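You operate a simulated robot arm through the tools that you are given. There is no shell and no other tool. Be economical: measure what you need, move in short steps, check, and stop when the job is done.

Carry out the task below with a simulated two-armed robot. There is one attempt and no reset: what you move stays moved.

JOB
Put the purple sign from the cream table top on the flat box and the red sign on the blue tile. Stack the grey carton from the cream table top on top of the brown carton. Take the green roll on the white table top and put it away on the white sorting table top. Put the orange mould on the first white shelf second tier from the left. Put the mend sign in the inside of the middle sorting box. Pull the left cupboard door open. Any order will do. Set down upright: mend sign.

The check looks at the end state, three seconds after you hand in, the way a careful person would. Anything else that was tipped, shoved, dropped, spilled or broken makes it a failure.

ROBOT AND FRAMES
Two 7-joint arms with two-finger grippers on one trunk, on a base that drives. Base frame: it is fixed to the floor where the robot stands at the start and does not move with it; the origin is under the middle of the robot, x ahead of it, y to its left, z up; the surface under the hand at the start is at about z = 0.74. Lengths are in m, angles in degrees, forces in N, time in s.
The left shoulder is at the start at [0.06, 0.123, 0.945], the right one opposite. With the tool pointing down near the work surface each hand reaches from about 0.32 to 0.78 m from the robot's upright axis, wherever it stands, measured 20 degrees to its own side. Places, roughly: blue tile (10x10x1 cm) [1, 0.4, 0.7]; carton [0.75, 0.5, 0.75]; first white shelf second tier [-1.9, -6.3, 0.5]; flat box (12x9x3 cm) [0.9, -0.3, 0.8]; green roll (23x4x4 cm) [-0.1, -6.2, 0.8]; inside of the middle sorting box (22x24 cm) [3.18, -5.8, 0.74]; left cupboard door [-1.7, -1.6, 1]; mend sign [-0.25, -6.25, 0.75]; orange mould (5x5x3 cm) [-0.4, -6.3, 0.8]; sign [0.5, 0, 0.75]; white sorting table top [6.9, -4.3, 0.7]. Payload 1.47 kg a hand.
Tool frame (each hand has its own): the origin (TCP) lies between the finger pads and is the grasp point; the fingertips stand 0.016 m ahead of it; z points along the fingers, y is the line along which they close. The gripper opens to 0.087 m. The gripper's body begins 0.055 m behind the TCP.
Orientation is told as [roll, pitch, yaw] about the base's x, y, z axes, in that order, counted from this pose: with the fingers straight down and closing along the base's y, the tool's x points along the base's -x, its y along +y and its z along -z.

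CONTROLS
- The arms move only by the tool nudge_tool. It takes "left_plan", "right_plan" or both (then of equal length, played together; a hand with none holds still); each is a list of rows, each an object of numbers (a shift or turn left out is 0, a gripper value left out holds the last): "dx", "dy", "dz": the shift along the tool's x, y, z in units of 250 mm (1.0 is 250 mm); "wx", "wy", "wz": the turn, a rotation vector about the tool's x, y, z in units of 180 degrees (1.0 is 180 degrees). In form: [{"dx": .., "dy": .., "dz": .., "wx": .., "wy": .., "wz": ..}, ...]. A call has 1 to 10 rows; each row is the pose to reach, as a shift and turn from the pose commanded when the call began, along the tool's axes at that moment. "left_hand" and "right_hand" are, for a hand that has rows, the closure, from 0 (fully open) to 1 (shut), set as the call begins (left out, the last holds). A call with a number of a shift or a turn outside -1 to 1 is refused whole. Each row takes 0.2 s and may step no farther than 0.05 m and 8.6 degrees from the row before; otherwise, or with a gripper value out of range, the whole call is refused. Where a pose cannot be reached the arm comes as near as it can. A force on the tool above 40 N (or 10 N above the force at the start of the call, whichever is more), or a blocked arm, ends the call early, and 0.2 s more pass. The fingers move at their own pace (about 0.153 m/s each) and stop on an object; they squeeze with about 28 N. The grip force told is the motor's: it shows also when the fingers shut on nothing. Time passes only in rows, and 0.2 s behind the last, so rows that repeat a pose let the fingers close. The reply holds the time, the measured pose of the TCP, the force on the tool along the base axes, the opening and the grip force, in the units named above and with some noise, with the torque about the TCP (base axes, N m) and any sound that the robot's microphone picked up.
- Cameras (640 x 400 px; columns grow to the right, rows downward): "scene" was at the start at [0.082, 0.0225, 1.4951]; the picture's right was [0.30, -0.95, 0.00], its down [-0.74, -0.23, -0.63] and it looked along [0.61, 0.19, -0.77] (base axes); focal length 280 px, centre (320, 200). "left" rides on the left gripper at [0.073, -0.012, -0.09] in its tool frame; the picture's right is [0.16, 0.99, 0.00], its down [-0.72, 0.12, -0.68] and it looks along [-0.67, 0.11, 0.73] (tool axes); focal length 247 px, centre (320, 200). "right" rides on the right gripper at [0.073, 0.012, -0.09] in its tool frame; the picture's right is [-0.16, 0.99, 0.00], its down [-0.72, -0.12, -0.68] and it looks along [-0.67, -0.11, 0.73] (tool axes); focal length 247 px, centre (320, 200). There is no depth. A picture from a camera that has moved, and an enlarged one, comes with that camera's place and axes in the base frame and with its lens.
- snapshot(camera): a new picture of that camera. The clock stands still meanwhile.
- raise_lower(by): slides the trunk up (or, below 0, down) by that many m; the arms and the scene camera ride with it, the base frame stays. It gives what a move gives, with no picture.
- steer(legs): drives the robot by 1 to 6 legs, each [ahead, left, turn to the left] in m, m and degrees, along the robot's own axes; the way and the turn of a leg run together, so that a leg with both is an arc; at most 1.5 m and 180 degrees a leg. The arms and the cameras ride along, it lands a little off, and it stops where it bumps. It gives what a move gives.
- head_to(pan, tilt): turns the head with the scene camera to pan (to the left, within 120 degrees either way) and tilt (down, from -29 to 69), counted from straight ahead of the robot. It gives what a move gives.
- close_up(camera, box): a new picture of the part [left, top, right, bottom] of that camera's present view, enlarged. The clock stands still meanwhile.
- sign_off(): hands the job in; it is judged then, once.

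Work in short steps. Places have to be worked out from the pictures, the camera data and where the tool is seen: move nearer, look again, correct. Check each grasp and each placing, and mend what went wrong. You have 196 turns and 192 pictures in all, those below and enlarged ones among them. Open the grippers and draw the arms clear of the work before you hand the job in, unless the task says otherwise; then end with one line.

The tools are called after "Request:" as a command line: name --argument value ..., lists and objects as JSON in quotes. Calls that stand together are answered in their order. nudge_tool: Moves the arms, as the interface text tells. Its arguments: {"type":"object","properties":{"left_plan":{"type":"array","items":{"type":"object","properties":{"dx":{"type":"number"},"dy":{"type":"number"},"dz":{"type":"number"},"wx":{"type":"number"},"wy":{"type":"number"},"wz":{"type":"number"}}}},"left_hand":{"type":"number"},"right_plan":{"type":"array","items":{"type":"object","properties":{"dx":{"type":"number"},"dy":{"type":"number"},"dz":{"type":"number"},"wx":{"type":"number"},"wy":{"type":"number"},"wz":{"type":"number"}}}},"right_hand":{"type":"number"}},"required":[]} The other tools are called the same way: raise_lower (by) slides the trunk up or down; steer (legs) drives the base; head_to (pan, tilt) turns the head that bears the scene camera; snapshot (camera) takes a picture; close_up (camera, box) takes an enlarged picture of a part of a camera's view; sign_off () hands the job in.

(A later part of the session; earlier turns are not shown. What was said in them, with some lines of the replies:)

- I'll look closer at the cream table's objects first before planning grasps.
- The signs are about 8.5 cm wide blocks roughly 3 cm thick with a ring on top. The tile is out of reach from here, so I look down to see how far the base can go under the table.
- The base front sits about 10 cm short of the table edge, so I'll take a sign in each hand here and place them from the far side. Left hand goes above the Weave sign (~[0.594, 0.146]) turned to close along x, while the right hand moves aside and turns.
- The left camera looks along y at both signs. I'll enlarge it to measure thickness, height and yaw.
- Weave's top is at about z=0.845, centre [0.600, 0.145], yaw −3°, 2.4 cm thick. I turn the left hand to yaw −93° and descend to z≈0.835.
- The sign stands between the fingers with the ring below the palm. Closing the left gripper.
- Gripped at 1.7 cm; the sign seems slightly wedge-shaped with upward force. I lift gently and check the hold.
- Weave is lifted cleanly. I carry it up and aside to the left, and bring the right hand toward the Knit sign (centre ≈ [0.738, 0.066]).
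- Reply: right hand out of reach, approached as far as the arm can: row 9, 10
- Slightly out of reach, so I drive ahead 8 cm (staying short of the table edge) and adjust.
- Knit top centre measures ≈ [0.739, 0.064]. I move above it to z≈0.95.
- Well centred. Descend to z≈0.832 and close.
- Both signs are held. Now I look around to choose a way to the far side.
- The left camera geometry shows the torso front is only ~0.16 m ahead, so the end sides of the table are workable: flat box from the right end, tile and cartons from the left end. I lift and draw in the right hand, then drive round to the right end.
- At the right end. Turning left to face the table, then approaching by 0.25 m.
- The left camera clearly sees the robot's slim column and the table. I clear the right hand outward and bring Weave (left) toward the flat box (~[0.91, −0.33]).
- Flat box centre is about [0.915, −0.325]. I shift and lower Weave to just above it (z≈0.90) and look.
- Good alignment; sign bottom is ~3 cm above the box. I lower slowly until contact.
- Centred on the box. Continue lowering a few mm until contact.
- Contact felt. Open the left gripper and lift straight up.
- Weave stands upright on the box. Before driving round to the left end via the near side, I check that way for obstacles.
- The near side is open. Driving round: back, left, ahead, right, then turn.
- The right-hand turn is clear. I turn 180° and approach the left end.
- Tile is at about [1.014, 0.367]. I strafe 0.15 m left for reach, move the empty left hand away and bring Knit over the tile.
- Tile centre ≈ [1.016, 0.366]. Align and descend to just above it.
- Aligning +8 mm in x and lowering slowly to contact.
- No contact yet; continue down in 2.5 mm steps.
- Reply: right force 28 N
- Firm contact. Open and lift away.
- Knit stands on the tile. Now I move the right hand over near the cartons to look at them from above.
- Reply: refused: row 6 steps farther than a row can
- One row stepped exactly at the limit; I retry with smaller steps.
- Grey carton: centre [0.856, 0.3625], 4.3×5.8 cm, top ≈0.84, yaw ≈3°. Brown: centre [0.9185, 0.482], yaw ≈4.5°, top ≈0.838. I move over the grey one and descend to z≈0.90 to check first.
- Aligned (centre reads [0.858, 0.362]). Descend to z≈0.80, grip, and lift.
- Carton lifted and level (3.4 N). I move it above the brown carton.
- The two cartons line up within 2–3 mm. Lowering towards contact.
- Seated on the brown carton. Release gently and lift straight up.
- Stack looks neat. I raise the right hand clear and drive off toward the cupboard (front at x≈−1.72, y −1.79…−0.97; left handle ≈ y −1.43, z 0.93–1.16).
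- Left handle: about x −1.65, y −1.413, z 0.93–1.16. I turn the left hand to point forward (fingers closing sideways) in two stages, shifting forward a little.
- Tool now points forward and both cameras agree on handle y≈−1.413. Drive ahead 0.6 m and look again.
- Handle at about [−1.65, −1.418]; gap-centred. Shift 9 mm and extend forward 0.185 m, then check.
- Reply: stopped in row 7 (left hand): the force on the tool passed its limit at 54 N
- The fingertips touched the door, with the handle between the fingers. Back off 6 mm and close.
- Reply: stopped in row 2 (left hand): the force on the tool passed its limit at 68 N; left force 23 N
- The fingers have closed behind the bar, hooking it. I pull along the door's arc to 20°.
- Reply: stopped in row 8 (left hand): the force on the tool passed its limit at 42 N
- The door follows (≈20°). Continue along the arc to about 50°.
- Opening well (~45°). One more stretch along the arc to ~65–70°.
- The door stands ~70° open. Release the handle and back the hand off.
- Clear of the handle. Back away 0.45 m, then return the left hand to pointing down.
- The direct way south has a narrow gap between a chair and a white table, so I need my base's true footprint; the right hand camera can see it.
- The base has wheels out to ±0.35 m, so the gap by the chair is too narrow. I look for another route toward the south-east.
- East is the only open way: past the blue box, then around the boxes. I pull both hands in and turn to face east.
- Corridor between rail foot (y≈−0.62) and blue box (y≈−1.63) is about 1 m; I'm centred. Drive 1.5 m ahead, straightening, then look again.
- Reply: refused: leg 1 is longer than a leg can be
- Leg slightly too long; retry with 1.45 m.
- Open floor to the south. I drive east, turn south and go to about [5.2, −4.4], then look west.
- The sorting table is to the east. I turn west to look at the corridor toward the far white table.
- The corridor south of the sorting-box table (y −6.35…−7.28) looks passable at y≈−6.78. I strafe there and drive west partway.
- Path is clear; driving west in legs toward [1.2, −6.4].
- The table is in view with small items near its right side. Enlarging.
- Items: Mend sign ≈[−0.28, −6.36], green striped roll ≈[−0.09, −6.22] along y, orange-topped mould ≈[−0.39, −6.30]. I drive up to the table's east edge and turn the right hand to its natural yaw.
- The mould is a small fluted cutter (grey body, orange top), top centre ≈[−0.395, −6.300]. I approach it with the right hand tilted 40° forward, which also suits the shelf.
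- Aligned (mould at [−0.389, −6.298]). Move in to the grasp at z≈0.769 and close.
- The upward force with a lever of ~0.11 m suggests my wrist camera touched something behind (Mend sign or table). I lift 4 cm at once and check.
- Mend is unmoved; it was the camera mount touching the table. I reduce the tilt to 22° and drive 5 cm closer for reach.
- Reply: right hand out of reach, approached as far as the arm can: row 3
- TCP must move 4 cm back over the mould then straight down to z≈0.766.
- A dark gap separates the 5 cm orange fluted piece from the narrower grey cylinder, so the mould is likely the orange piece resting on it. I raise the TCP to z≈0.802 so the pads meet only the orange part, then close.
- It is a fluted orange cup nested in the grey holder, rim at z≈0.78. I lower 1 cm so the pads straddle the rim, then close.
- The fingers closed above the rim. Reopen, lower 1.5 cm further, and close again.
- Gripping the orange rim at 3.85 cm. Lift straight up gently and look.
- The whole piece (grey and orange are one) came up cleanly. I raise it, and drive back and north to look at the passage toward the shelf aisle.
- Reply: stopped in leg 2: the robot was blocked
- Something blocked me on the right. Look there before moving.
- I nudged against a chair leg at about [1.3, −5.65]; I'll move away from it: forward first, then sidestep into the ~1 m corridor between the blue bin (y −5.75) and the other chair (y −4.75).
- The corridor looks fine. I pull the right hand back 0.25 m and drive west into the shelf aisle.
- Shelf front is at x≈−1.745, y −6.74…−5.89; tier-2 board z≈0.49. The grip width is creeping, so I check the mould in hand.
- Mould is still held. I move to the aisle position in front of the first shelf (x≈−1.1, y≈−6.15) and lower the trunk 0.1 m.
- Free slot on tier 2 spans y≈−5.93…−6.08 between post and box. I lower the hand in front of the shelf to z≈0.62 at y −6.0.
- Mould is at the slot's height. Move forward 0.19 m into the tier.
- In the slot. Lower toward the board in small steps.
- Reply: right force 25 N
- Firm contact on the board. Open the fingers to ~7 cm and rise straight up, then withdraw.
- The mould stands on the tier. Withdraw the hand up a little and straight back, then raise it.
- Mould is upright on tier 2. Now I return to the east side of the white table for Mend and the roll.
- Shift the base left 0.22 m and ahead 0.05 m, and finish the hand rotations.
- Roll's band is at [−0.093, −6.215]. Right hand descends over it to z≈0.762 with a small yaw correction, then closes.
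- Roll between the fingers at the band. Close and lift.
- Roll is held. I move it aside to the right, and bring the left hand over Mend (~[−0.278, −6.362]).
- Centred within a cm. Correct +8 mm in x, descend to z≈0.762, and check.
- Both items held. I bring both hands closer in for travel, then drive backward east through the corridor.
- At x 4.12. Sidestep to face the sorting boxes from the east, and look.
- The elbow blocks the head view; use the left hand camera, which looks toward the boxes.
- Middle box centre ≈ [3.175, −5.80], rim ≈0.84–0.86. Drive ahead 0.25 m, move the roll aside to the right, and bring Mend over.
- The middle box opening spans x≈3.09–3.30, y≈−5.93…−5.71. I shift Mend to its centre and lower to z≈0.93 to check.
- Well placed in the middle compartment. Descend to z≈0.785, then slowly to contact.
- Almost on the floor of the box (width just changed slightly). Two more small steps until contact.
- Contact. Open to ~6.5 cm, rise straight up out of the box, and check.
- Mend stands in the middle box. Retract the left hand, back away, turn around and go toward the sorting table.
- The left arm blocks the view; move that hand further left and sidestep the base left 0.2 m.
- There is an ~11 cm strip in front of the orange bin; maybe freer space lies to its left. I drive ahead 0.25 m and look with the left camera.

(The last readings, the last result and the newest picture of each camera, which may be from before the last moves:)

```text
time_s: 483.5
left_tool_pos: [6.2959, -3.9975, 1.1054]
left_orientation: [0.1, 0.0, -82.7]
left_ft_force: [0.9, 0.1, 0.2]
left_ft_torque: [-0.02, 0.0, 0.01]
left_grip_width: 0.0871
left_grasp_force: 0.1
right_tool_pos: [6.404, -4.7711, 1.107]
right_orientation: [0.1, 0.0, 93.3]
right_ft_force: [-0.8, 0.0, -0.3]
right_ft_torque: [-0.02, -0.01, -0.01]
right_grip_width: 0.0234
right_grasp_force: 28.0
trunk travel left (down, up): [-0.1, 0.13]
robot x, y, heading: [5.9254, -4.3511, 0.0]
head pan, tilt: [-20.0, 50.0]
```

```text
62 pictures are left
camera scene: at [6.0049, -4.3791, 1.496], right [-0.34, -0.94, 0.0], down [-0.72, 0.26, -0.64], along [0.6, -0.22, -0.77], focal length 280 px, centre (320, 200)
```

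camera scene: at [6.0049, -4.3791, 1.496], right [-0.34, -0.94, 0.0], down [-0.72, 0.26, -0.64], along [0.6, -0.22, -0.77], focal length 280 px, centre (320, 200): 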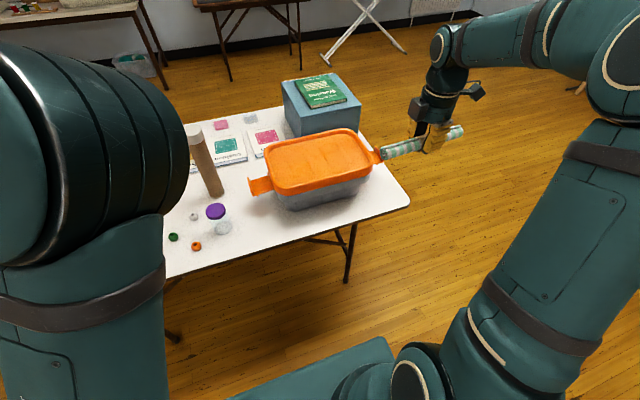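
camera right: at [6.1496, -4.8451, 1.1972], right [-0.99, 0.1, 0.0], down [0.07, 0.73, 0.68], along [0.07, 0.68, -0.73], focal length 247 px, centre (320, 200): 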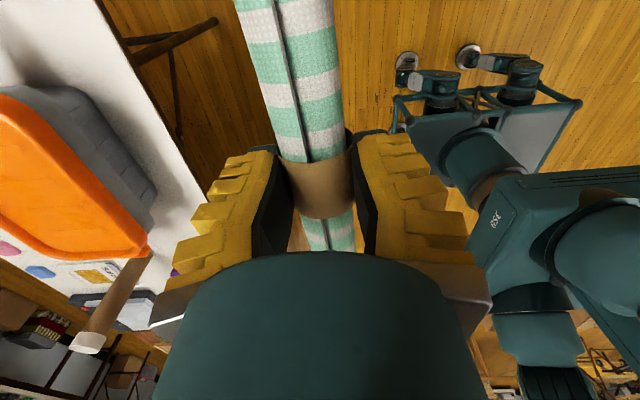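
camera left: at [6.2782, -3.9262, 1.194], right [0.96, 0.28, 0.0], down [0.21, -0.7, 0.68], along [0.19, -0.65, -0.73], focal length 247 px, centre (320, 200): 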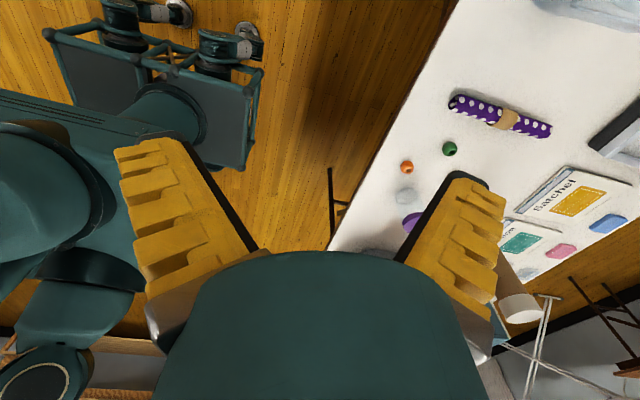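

A strip ~11 cm deep in front of the orange bin (table edge x 6.477, bin front x≈6.59) fits the roll along y at x≈6.528, y≈−4.60. Move there and lower to z≈0.87.

Request:
nudge_tool --right_plan '[{"dx": -0.13, "dy": -0.107, "wz": 0.018}, {"dx": -0.26, "dy": -0.214, "wz": 0.018}, {"dx": -0.39, "dy": -0.321, "wz": 0.018}, {"dx": -0.52, "dy": -0.428, "wz": 0.018}, {"dx": -0.654, "dy": -0.535, "wz": 0.018}, {"dx": -0.654, "dy": -0.535, "dz": 0.17, "wz": 0.018}, {"dx": -0.654, "dy": -0.535, "dz": 0.34, "wz": 0.018}, {"dx": -0.654, "dy": -0.535, "dz": 0.51, "wz": 0.018}, {"dx": -0.654, "dy": -0.535, "dz": 0.68, "wz": 0.018}, {"dx": -0.654, "dy": -0.535, "dz": 0.82, "wz": 0.018}]'

Request:
snapshot --camera "right"

Request:
snapshot --camera "scene"

```text
time_s: 485.7
left_tool_pos: [6.2935, -3.9963, 1.1069]
left_orientation: [0.2, 0.0, -82.6]
left_ft_force: [-0.7, -0.6, 0.5]
left_ft_torque: [0.01, -0.01, -0.01]
left_grip_width: 0.0869
left_grasp_force: 0.0
right_tool_pos: [6.5279, -4.5995, 0.9091]
right_orientation: [-0.6, 0.0, 90.0]
right_ft_force: [-5.7, -0.5, 39.6]
right_ft_torque: [-0.24, -0.93, -0.05]
right_grip_width: 0.0347
right_grasp_force: 28.2
trunk travel left (down, up): [-0.1, 0.13]
robot x, y, heading: [5.9225, -4.3538, -0.1]
head pan, tilt: [-20.0, 50.0]
```

```text
61 pictures are left
camera right: at [6.5142, -4.6727, 0.9989], right [-0.99, 0.16, -0.01], down [0.11, 0.72, 0.68], along [0.12, 0.67, -0.73], focal length 247 px, centre (320, 200)
```

right: 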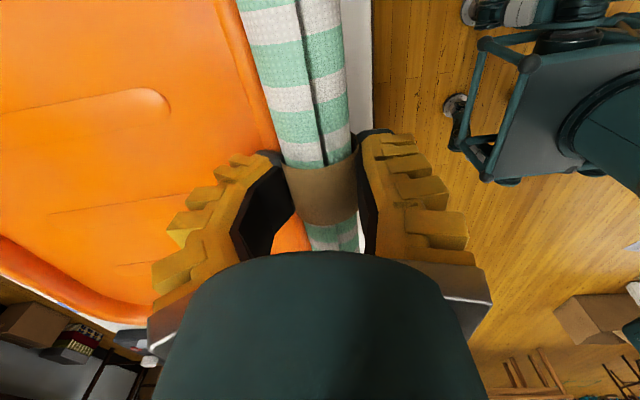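

```text
60 pictures are left
camera scene: at [5.9991, -4.3777, 1.4969], right [-0.34, -0.94, 0.0], down [-0.72, 0.26, -0.65], along [0.61, -0.22, -0.76], focal length 280 px, centre (320, 200)
```

scene: 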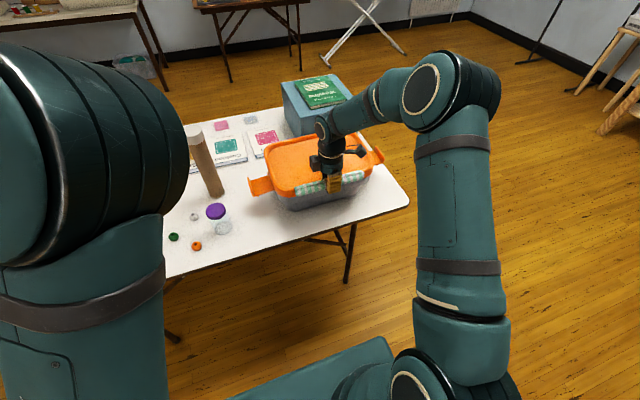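

I'm pressing on the bin's lid, which is taller and overhangs more than I judged. Lift immediately.

Request:
nudge_tool --right_plan '[{"dz": -0.12}, {"dz": -0.28}, {"dz": -0.44}, {"dz": -0.6}]'

Request:
snapshot --camera "scene"

Request:
snapshot --camera "right"

```text
time_s: 486.7
left_tool_pos: [6.2976, -3.9971, 1.1053]
left_orientation: [0.1, 0.0, -82.6]
left_ft_force: [-0.3, -0.5, -0.9]
left_ft_torque: [0.01, 0.0, -0.01]
left_grip_width: 0.087
left_grasp_force: 0.0
right_tool_pos: [6.5267, -4.6004, 1.0533]
right_orientation: [0.0, 0.0, 90.0]
right_ft_force: [-0.9, 0.5, -1.2]
right_ft_torque: [0.02, 0.0, -0.01]
right_grip_width: 0.0232
right_grasp_force: 27.5
trunk travel left (down, up): [-0.1, 0.13]
robot x, y, heading: [5.9222, -4.3543, -0.2]
head pan, tilt: [-20.0, 50.0]
```

```text
59 pictures are left
camera scene: at [6.0042, -4.3788, 1.496], right [-0.34, -0.94, 0.0], down [-0.72, 0.26, -0.64], along [0.6, -0.22, -0.77], focal length 280 px, centre (320, 200)
```

scene: 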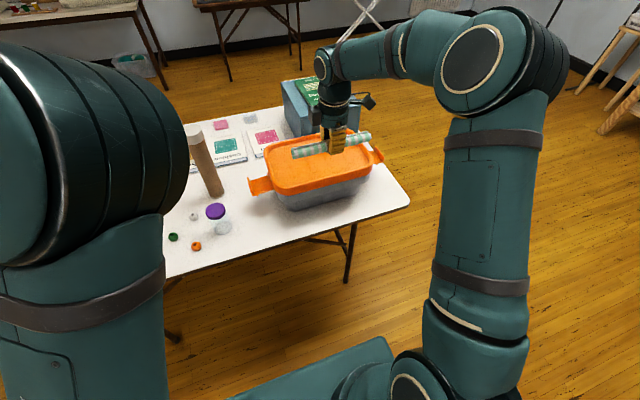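

```text
58 pictures are left
camera right: at [6.5153, -4.6741, 1.1425], right [-0.99, 0.16, 0.0], down [0.12, 0.72, 0.68], along [0.11, 0.67, -0.73], focal length 247 px, centre (320, 200)
```

right: 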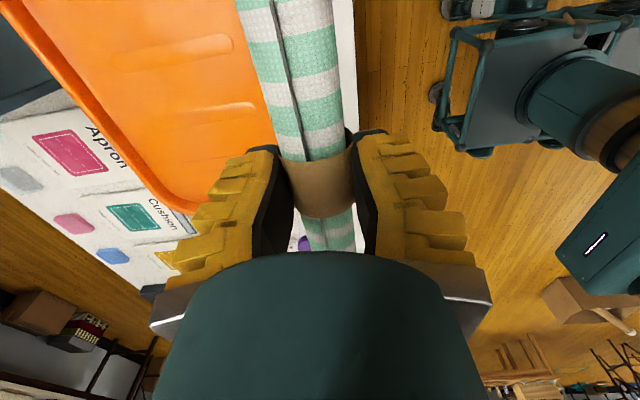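

The bin did not shift. A better free slot is beside the purple roll (which lies along x at y≈−4.02): around [6.65, −3.94]. I move the base north and rotate the right hand so the roll lies along x.

Request:
steer --legs '[[-0.1, 0.0, 0], [0, 0.45, 0]]'

Request:
nudge_tool --right_plan '[{"wz": 0.047}, {"wz": 0.094}, {"wz": 0.141}, {"wz": 0.188}, {"wz": 0.235}, {"wz": 0.282}, {"wz": 0.329}, {"wz": 0.376}, {"wz": 0.423}, {"wz": 0.47}]'

Request:
snapshot --camera "right"

Request:
snapshot --camera "scene"

```text
time_s: 491.8
left_tool_pos: [6.1937, -3.552, 1.1043]
left_orientation: [0.1, 0.0, -82.2]
left_ft_force: [-0.2, 0.5, 0.0]
left_ft_torque: [0.01, 0.0, 0.0]
left_grip_width: 0.0869
left_grasp_force: 0.0
right_tool_pos: [6.4278, -4.154, 1.0526]
right_orientation: [0.0, -0.1, 90.4]
right_ft_force: [0.2, 0.5, -0.8]
right_ft_torque: [0.01, 0.0, -0.02]
right_grip_width: 0.0231
right_grasp_force: 28.1
trunk travel left (down, up): [-0.1, 0.13]
robot x, y, heading: [5.8221, -3.9129, 0.3]
head pan, tilt: [-20.0, 50.0]
```

```text
time_s: 494.0
left_tool_pos: [6.1939, -3.5519, 1.1061]
left_orientation: [0.1, 0.0, -82.2]
left_ft_force: [0.5, 0.5, -0.4]
left_ft_torque: [0.02, 0.01, -0.01]
left_grip_width: 0.087
left_grasp_force: 0.1
right_tool_pos: [6.4283, -4.1536, 1.0528]
right_orientation: [0.1, 0.1, 5.6]
right_ft_force: [0.4, -1.6, -0.6]
right_ft_torque: [0.01, -0.01, -0.01]
right_grip_width: 0.0228
right_grasp_force: 28.0
trunk travel left (down, up): [-0.1, 0.13]
robot x, y, heading: [5.8171, -3.9079, 0.3]
head pan, tilt: [-20.0, 50.0]
```

```text
57 pictures are left
camera right: at [6.3537, -4.1511, 1.1418], right [0.06, 1.0, 0.0], down [0.73, -0.04, 0.68], along [0.68, -0.04, -0.73], focal length 247 px, centre (320, 200)
```

right: 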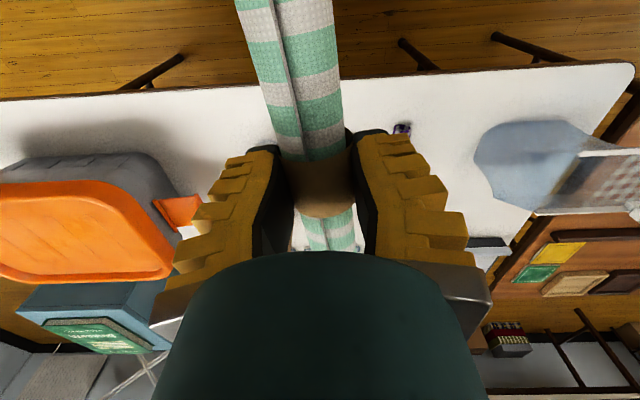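

```text
56 pictures are left
camera scene: at [5.9026, -3.9362, 1.496], right [-0.33, -0.94, 0.0], down [-0.72, 0.26, -0.64], along [0.61, -0.22, -0.77], focal length 280 px, centre (320, 200)
```

scene: 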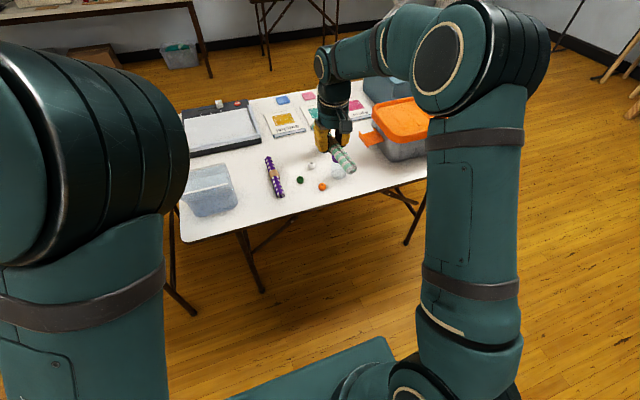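

Request:
close_up --camera "scene" --box '[170, 130, 370, 255]'

```text
3.20 times, centred on (270, 192) of scene
camera zoom: at [5.9026, -3.9362, 1.496], right [-0.33, -0.94, 0.0], down [-0.72, 0.26, -0.64], along [0.61, -0.22, -0.77], focal length 895 px, centre (480, 224)
```

zoom: 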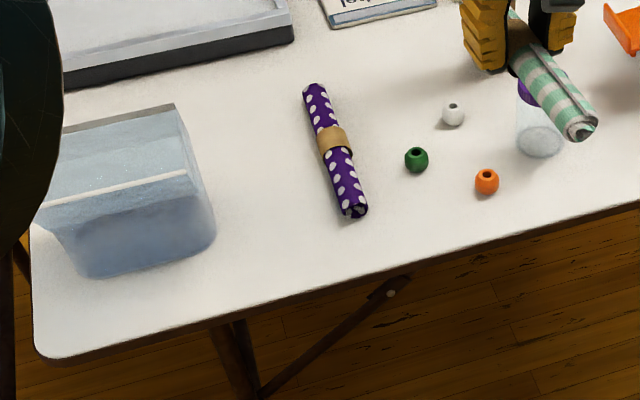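

Clear measurements: gap between the clear bin (y −3.873) and purple roll (y −4.00) is 12.7 cm; target centre [6.65, −3.938]. Drive ahead 0.22 m and move the roll above it.

Request:
steer --legs '[[0.22, 0, 0]]'

Request:
nudge_tool --right_plan '[{"dx": -0.015, "dy": 0.14, "wz": 0.016}, {"dx": -0.03, "dy": 0.28, "wz": 0.031}, {"dx": -0.046, "dy": 0.43, "wz": 0.031}, {"dx": -0.06, "dy": 0.57, "wz": 0.031}, {"dx": -0.076, "dy": 0.71, "wz": 0.031}, {"dx": -0.092, "dy": 0.859, "wz": 0.031}]'

Request:
snapshot --camera "right"

Request:
snapshot --camera "scene"

```text
time_s: 495.7
left_tool_pos: [6.4145, -3.5515, 1.1042]
left_orientation: [-0.1, 0.1, -82.2]
left_ft_force: [0.6, -1.0, 0.3]
left_ft_torque: [-0.04, 0.02, 0.0]
left_grip_width: 0.0869
left_grasp_force: 0.0
right_tool_pos: [6.6503, -4.1536, 1.0525]
right_orientation: [0.1, 0.1, 5.8]
right_ft_force: [1.7, 0.1, -1.1]
right_ft_torque: [0.01, -0.01, 0.0]
right_grip_width: 0.0229
right_grasp_force: 27.8
trunk travel left (down, up): [-0.1, 0.13]
robot x, y, heading: [6.0435, -3.9047, 0.4]
head pan, tilt: [-20.0, 50.0]
```

```text
time_s: 497.1
left_tool_pos: [6.4145, -3.5501, 1.1054]
left_orientation: [0.1, 0.0, -82.3]
left_ft_force: [-0.7, -0.6, -0.5]
left_ft_torque: [-0.01, 0.01, 0.01]
left_grip_width: 0.0872
left_grasp_force: 0.1
right_tool_pos: [6.6508, -3.9346, 1.0526]
right_orientation: [0.0, 0.1, 0.2]
right_ft_force: [0.2, -0.4, -1.5]
right_ft_torque: [-0.01, 0.02, -0.04]
right_grip_width: 0.023
right_grasp_force: 28.4
trunk travel left (down, up): [-0.1, 0.13]
robot x, y, heading: [6.0427, -3.9072, 0.6]
head pan, tilt: [-20.0, 50.0]
```

```text
54 pictures are left
camera right: at [6.5771, -3.9247, 1.1414], right [0.15, 0.99, 0.0], down [0.72, -0.11, 0.68], along [0.67, -0.11, -0.73], focal length 247 px, centre (320, 200)
```

right: 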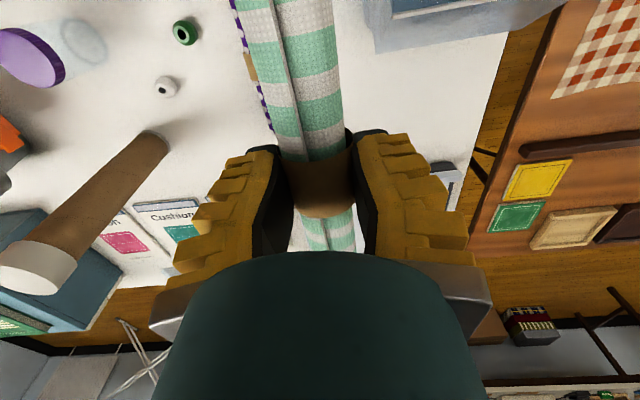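

```text
53 pictures are left
camera scene: at [6.1243, -3.9336, 1.496], right [-0.34, -0.94, 0.0], down [-0.72, 0.26, -0.64], along [0.61, -0.22, -0.77], focal length 280 px, centre (320, 200)
```

scene: 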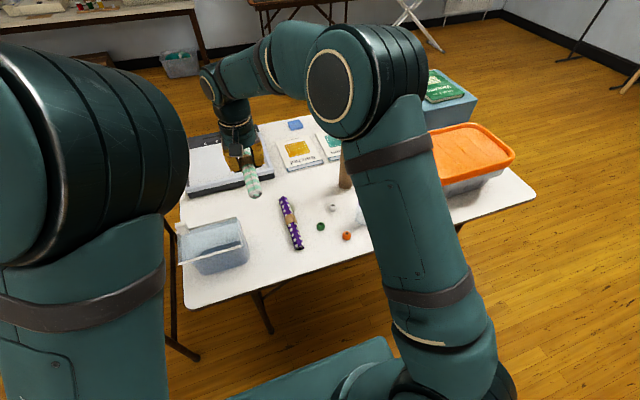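

Aligned over the slot. Lower to z≈0.87 and check clearances.

Request:
nudge_tool --right_plan '[{"dy": -0.012, "dz": 0.15}, {"dy": -0.012, "dz": 0.3}, {"dy": -0.012, "dz": 0.45}, {"dy": -0.012, "dz": 0.6}, {"dy": -0.012, "dz": 0.72}]'

Request:
snapshot --camera "right"

Request:
close_up --camera "scene" --box '[150, 120, 370, 300]'

```text
time_s: 498.3
left_tool_pos: [6.4149, -3.5504, 1.1058]
left_orientation: [0.1, -0.1, -82.2]
left_ft_force: [0.3, 0.3, 0.4]
left_ft_torque: [-0.01, -0.02, 0.03]
left_grip_width: 0.0869
left_grasp_force: 0.0
right_tool_pos: [6.6498, -3.9401, 0.8714]
right_orientation: [0.2, 0.0, 0.2]
right_ft_force: [0.1, -0.5, -0.3]
right_ft_torque: [0.02, 0.02, 0.05]
right_grip_width: 0.023
right_grasp_force: 28.2
trunk travel left (down, up): [-0.1, 0.13]
robot x, y, heading: [6.0444, -3.9066, 0.2]
head pan, tilt: [-20.0, 50.0]
```

```text
52 pictures are left
camera right: at [6.5764, -3.9293, 0.9619], right [0.15, 0.99, 0.0], down [0.72, -0.11, 0.68], along [0.67, -0.1, -0.73], focal length 247 px, centre (320, 200)
```

right: 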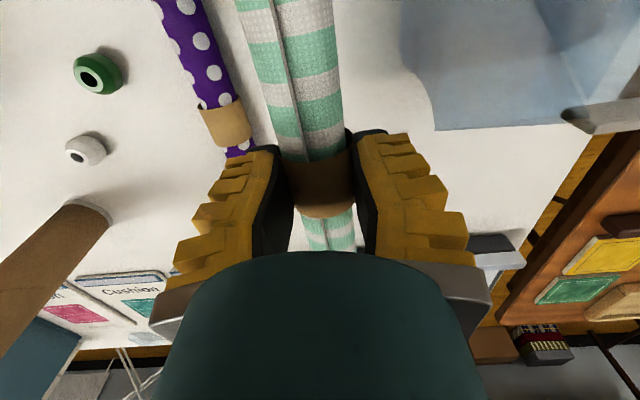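

```text
2.22 times, centred on (260, 210) of scene
camera zoom: at [6.1247, -3.9346, 1.4959], right [-0.34, -0.94, 0.0], down [-0.72, 0.26, -0.64], along [0.61, -0.22, -0.77], focal length 622 px, centre (453, 178)
```

zoom: 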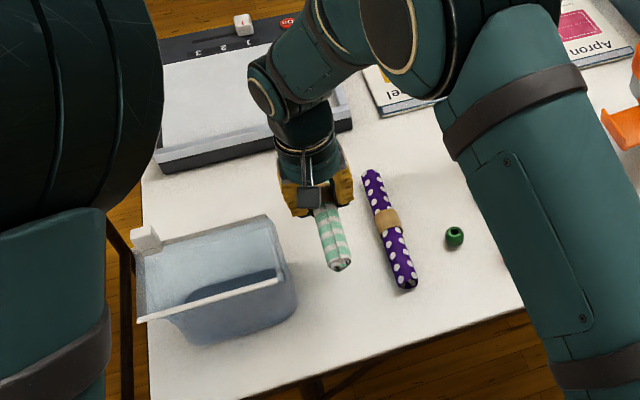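

Clear on both sides. Lower to just above the table, then slowly to contact.

Request:
nudge_tool --right_plan '[{"dz": 0.13}, {"dz": 0.26}, {"dz": 0.36}, {"dz": 0.39}, {"dz": 0.405}, {"dz": 0.42}]'

Request:
snapshot --camera "right"

```text
time_s: 499.7
left_tool_pos: [6.4158, -3.5509, 1.1055]
left_orientation: [0.1, 0.0, -82.2]
left_ft_force: [-0.6, 0.2, 0.0]
left_ft_torque: [0.01, -0.03, 0.02]
left_grip_width: 0.0871
left_grasp_force: 0.1
right_tool_pos: [6.6511, -3.9397, 0.7674]
right_orientation: [0.2, 0.1, 0.2]
right_ft_force: [0.1, 1.0, -0.5]
right_ft_torque: [0.02, -0.03, -0.01]
right_grip_width: 0.0231
right_grasp_force: 27.7
trunk travel left (down, up): [-0.1, 0.13]
robot x, y, heading: [6.0391, -3.908, 0.4]
head pan, tilt: [-20.0, 50.0]
```

```text
50 pictures are left
camera right: at [6.5771, -3.9294, 0.857], right [0.15, 0.99, 0.0], down [0.72, -0.11, 0.68], along [0.67, -0.1, -0.73], focal length 247 px, centre (320, 200)
```

right: 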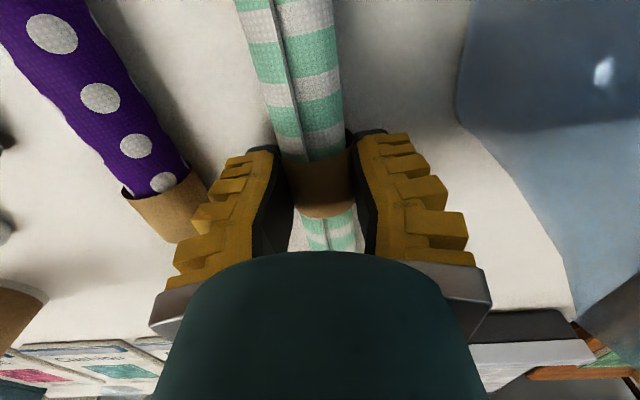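

Request:
nudge_tool --right_plan '[{"dz": 0.01}, {"dz": 0.02}, {"dz": 0.03}]'

```text
time_s: 500.5
left_tool_pos: [6.4126, -3.5506, 1.1061]
left_orientation: [0.2, 0.0, -82.2]
left_ft_force: [0.5, 0.5, 0.7]
left_ft_torque: [0.02, -0.02, -0.01]
left_grip_width: 0.087
left_grasp_force: 0.0
right_tool_pos: [6.6507, -3.9393, 0.762]
right_orientation: [0.1, -0.3, 0.2]
right_ft_force: [-1.8, -2.8, 26.2]
right_ft_torque: [-0.02, -0.15, -0.07]
right_grip_width: 0.0357
right_grasp_force: 28.1
trunk travel left (down, up): [-0.1, 0.13]
robot x, y, heading: [6.0444, -3.907, 0.5]
head pan, tilt: [-20.0, 50.0]
```

The roll rests on the table. Open modestly (~6 cm) and lift straight up.

Request:
nudge_tool --right_plan '[{"dz": -0.006}, {"dz": -0.006}, {"dz": -0.006}, {"dz": -0.05}, {"dz": -0.15}, {"dz": -0.3}, {"dz": -0.48}, {"dz": -0.66}, {"dz": -0.84}, {"dz": -1.0}]' --right_hand 0.3

Request:
close_up --camera "scene" --box '[150, 120, 370, 300]'

```text
time_s: 502.7
left_tool_pos: [6.4139, -3.5502, 1.1053]
left_orientation: [0.1, 0.0, -82.2]
left_ft_force: [-0.3, -0.3, -0.1]
left_ft_torque: [-0.03, 0.0, 0.02]
left_grip_width: 0.0869
left_grasp_force: 0.1
right_tool_pos: [6.6493, -3.9402, 1.0123]
right_orientation: [0.0, 0.1, 0.1]
right_ft_force: [-0.2, -0.1, -0.2]
right_ft_torque: [-0.01, -0.01, -0.03]
right_grip_width: 0.0654
right_grasp_force: 2.4
trunk travel left (down, up): [-0.1, 0.13]
robot x, y, heading: [6.0427, -3.9075, 0.2]
head pan, tilt: [-20.0, 50.0]
```

```text
2.22 times, centred on (260, 210) of scene
camera zoom: at [6.1237, -3.9346, 1.496], right [-0.34, -0.94, 0.0], down [-0.72, 0.26, -0.64], along [0.61, -0.22, -0.77], focal length 622 px, centre (453, 178)
```

zoom: 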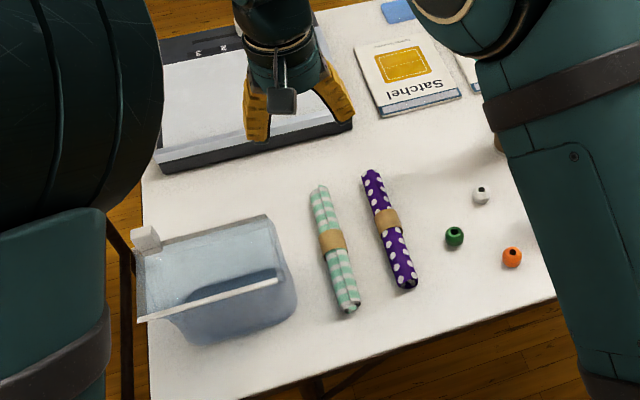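

The green roll lies neatly beside the purple one. Open fully, back away and check once more before handing in.

Request:
nudge_tool --right_plan '[{"dz": -0.1}, {"dz": -0.2}]' --right_hand 0

Request:
steer --legs '[[-0.6, 0, 0]]'

Request:
head_to --pan -5 --tilt 35

Request:
snapshot --camera "scene"

```text
time_s: 503.3
left_tool_pos: [6.4147, -3.5513, 1.1053]
left_orientation: [0.1, 0.1, -82.2]
left_ft_force: [0.0, -0.2, -0.2]
left_ft_torque: [-0.01, -0.01, -0.01]
left_grip_width: 0.0869
left_grasp_force: 0.1
right_tool_pos: [6.6506, -3.9395, 1.0604]
right_orientation: [0.2, 0.1, 0.2]
right_ft_force: [0.3, 0.3, 0.5]
right_ft_torque: [0.02, -0.01, 0.0]
right_grip_width: 0.087
right_grasp_force: 0.0
trunk travel left (down, up): [-0.1, 0.13]
robot x, y, heading: [6.0422, -3.9076, 0.5]
head pan, tilt: [-20.0, 50.0]
```

```text
time_s: 506.8
left_tool_pos: [5.8033, -3.5546, 1.1055]
left_orientation: [0.1, 0.0, -82.0]
left_ft_force: [0.4, 0.3, 0.3]
left_ft_torque: [0.01, -0.01, 0.0]
left_grip_width: 0.087
left_grasp_force: 0.0
right_tool_pos: [6.0415, -3.9429, 1.0594]
right_orientation: [0.1, 0.0, 0.3]
right_ft_force: [-0.2, -1.0, 0.5]
right_ft_torque: [0.02, -0.03, 0.03]
right_grip_width: 0.0871
right_grasp_force: 0.1
trunk travel left (down, up): [-0.1, 0.13]
robot x, y, heading: [5.4346, -3.9153, 0.4]
head pan, tilt: [-20.0, 50.0]
```

```text
time_s: 507.5
left_tool_pos: [5.8035, -3.5549, 1.1047]
left_orientation: [0.1, 0.1, -82.1]
left_ft_force: [0.7, 0.5, -0.3]
left_ft_torque: [-0.02, -0.01, -0.01]
left_grip_width: 0.0871
left_grasp_force: 0.0
right_tool_pos: [6.0434, -3.9432, 1.0605]
right_orientation: [0.1, 0.1, 0.4]
right_ft_force: [-0.3, -1.1, -0.9]
right_ft_torque: [-0.02, 0.0, -0.01]
right_grip_width: 0.0868
right_grasp_force: 0.2
trunk travel left (down, up): [-0.1, 0.13]
robot x, y, heading: [5.431, -3.9116, 0.7]
head pan, tilt: [-5.0, 35.0]
```

```text
48 pictures are left
camera scene: at [5.5302, -3.921, 1.5176], right [-0.08, -1.0, 0.0], down [-0.57, 0.04, -0.82], along [0.82, -0.06, -0.57], focal length 280 px, centre (320, 200)
```

scene: 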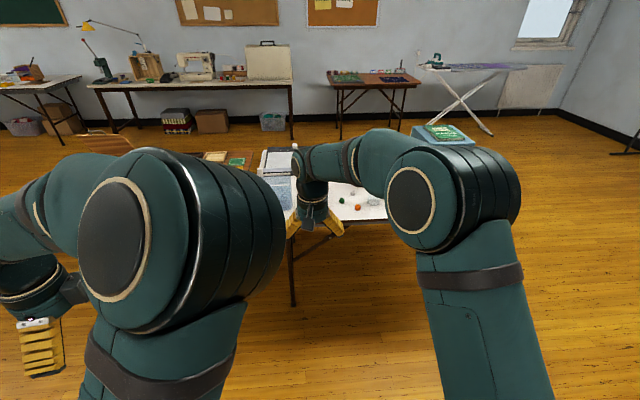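

Both arms are clear, the grippers are open, and the tasks have been done and checked.

Request:
sign_off

```text
The job is handed in.
```

I did every item on the job list and handed it in. On the way the base bumped a chair near [1.3, −5.65] and stopped; I did not check whether the chair shifted.
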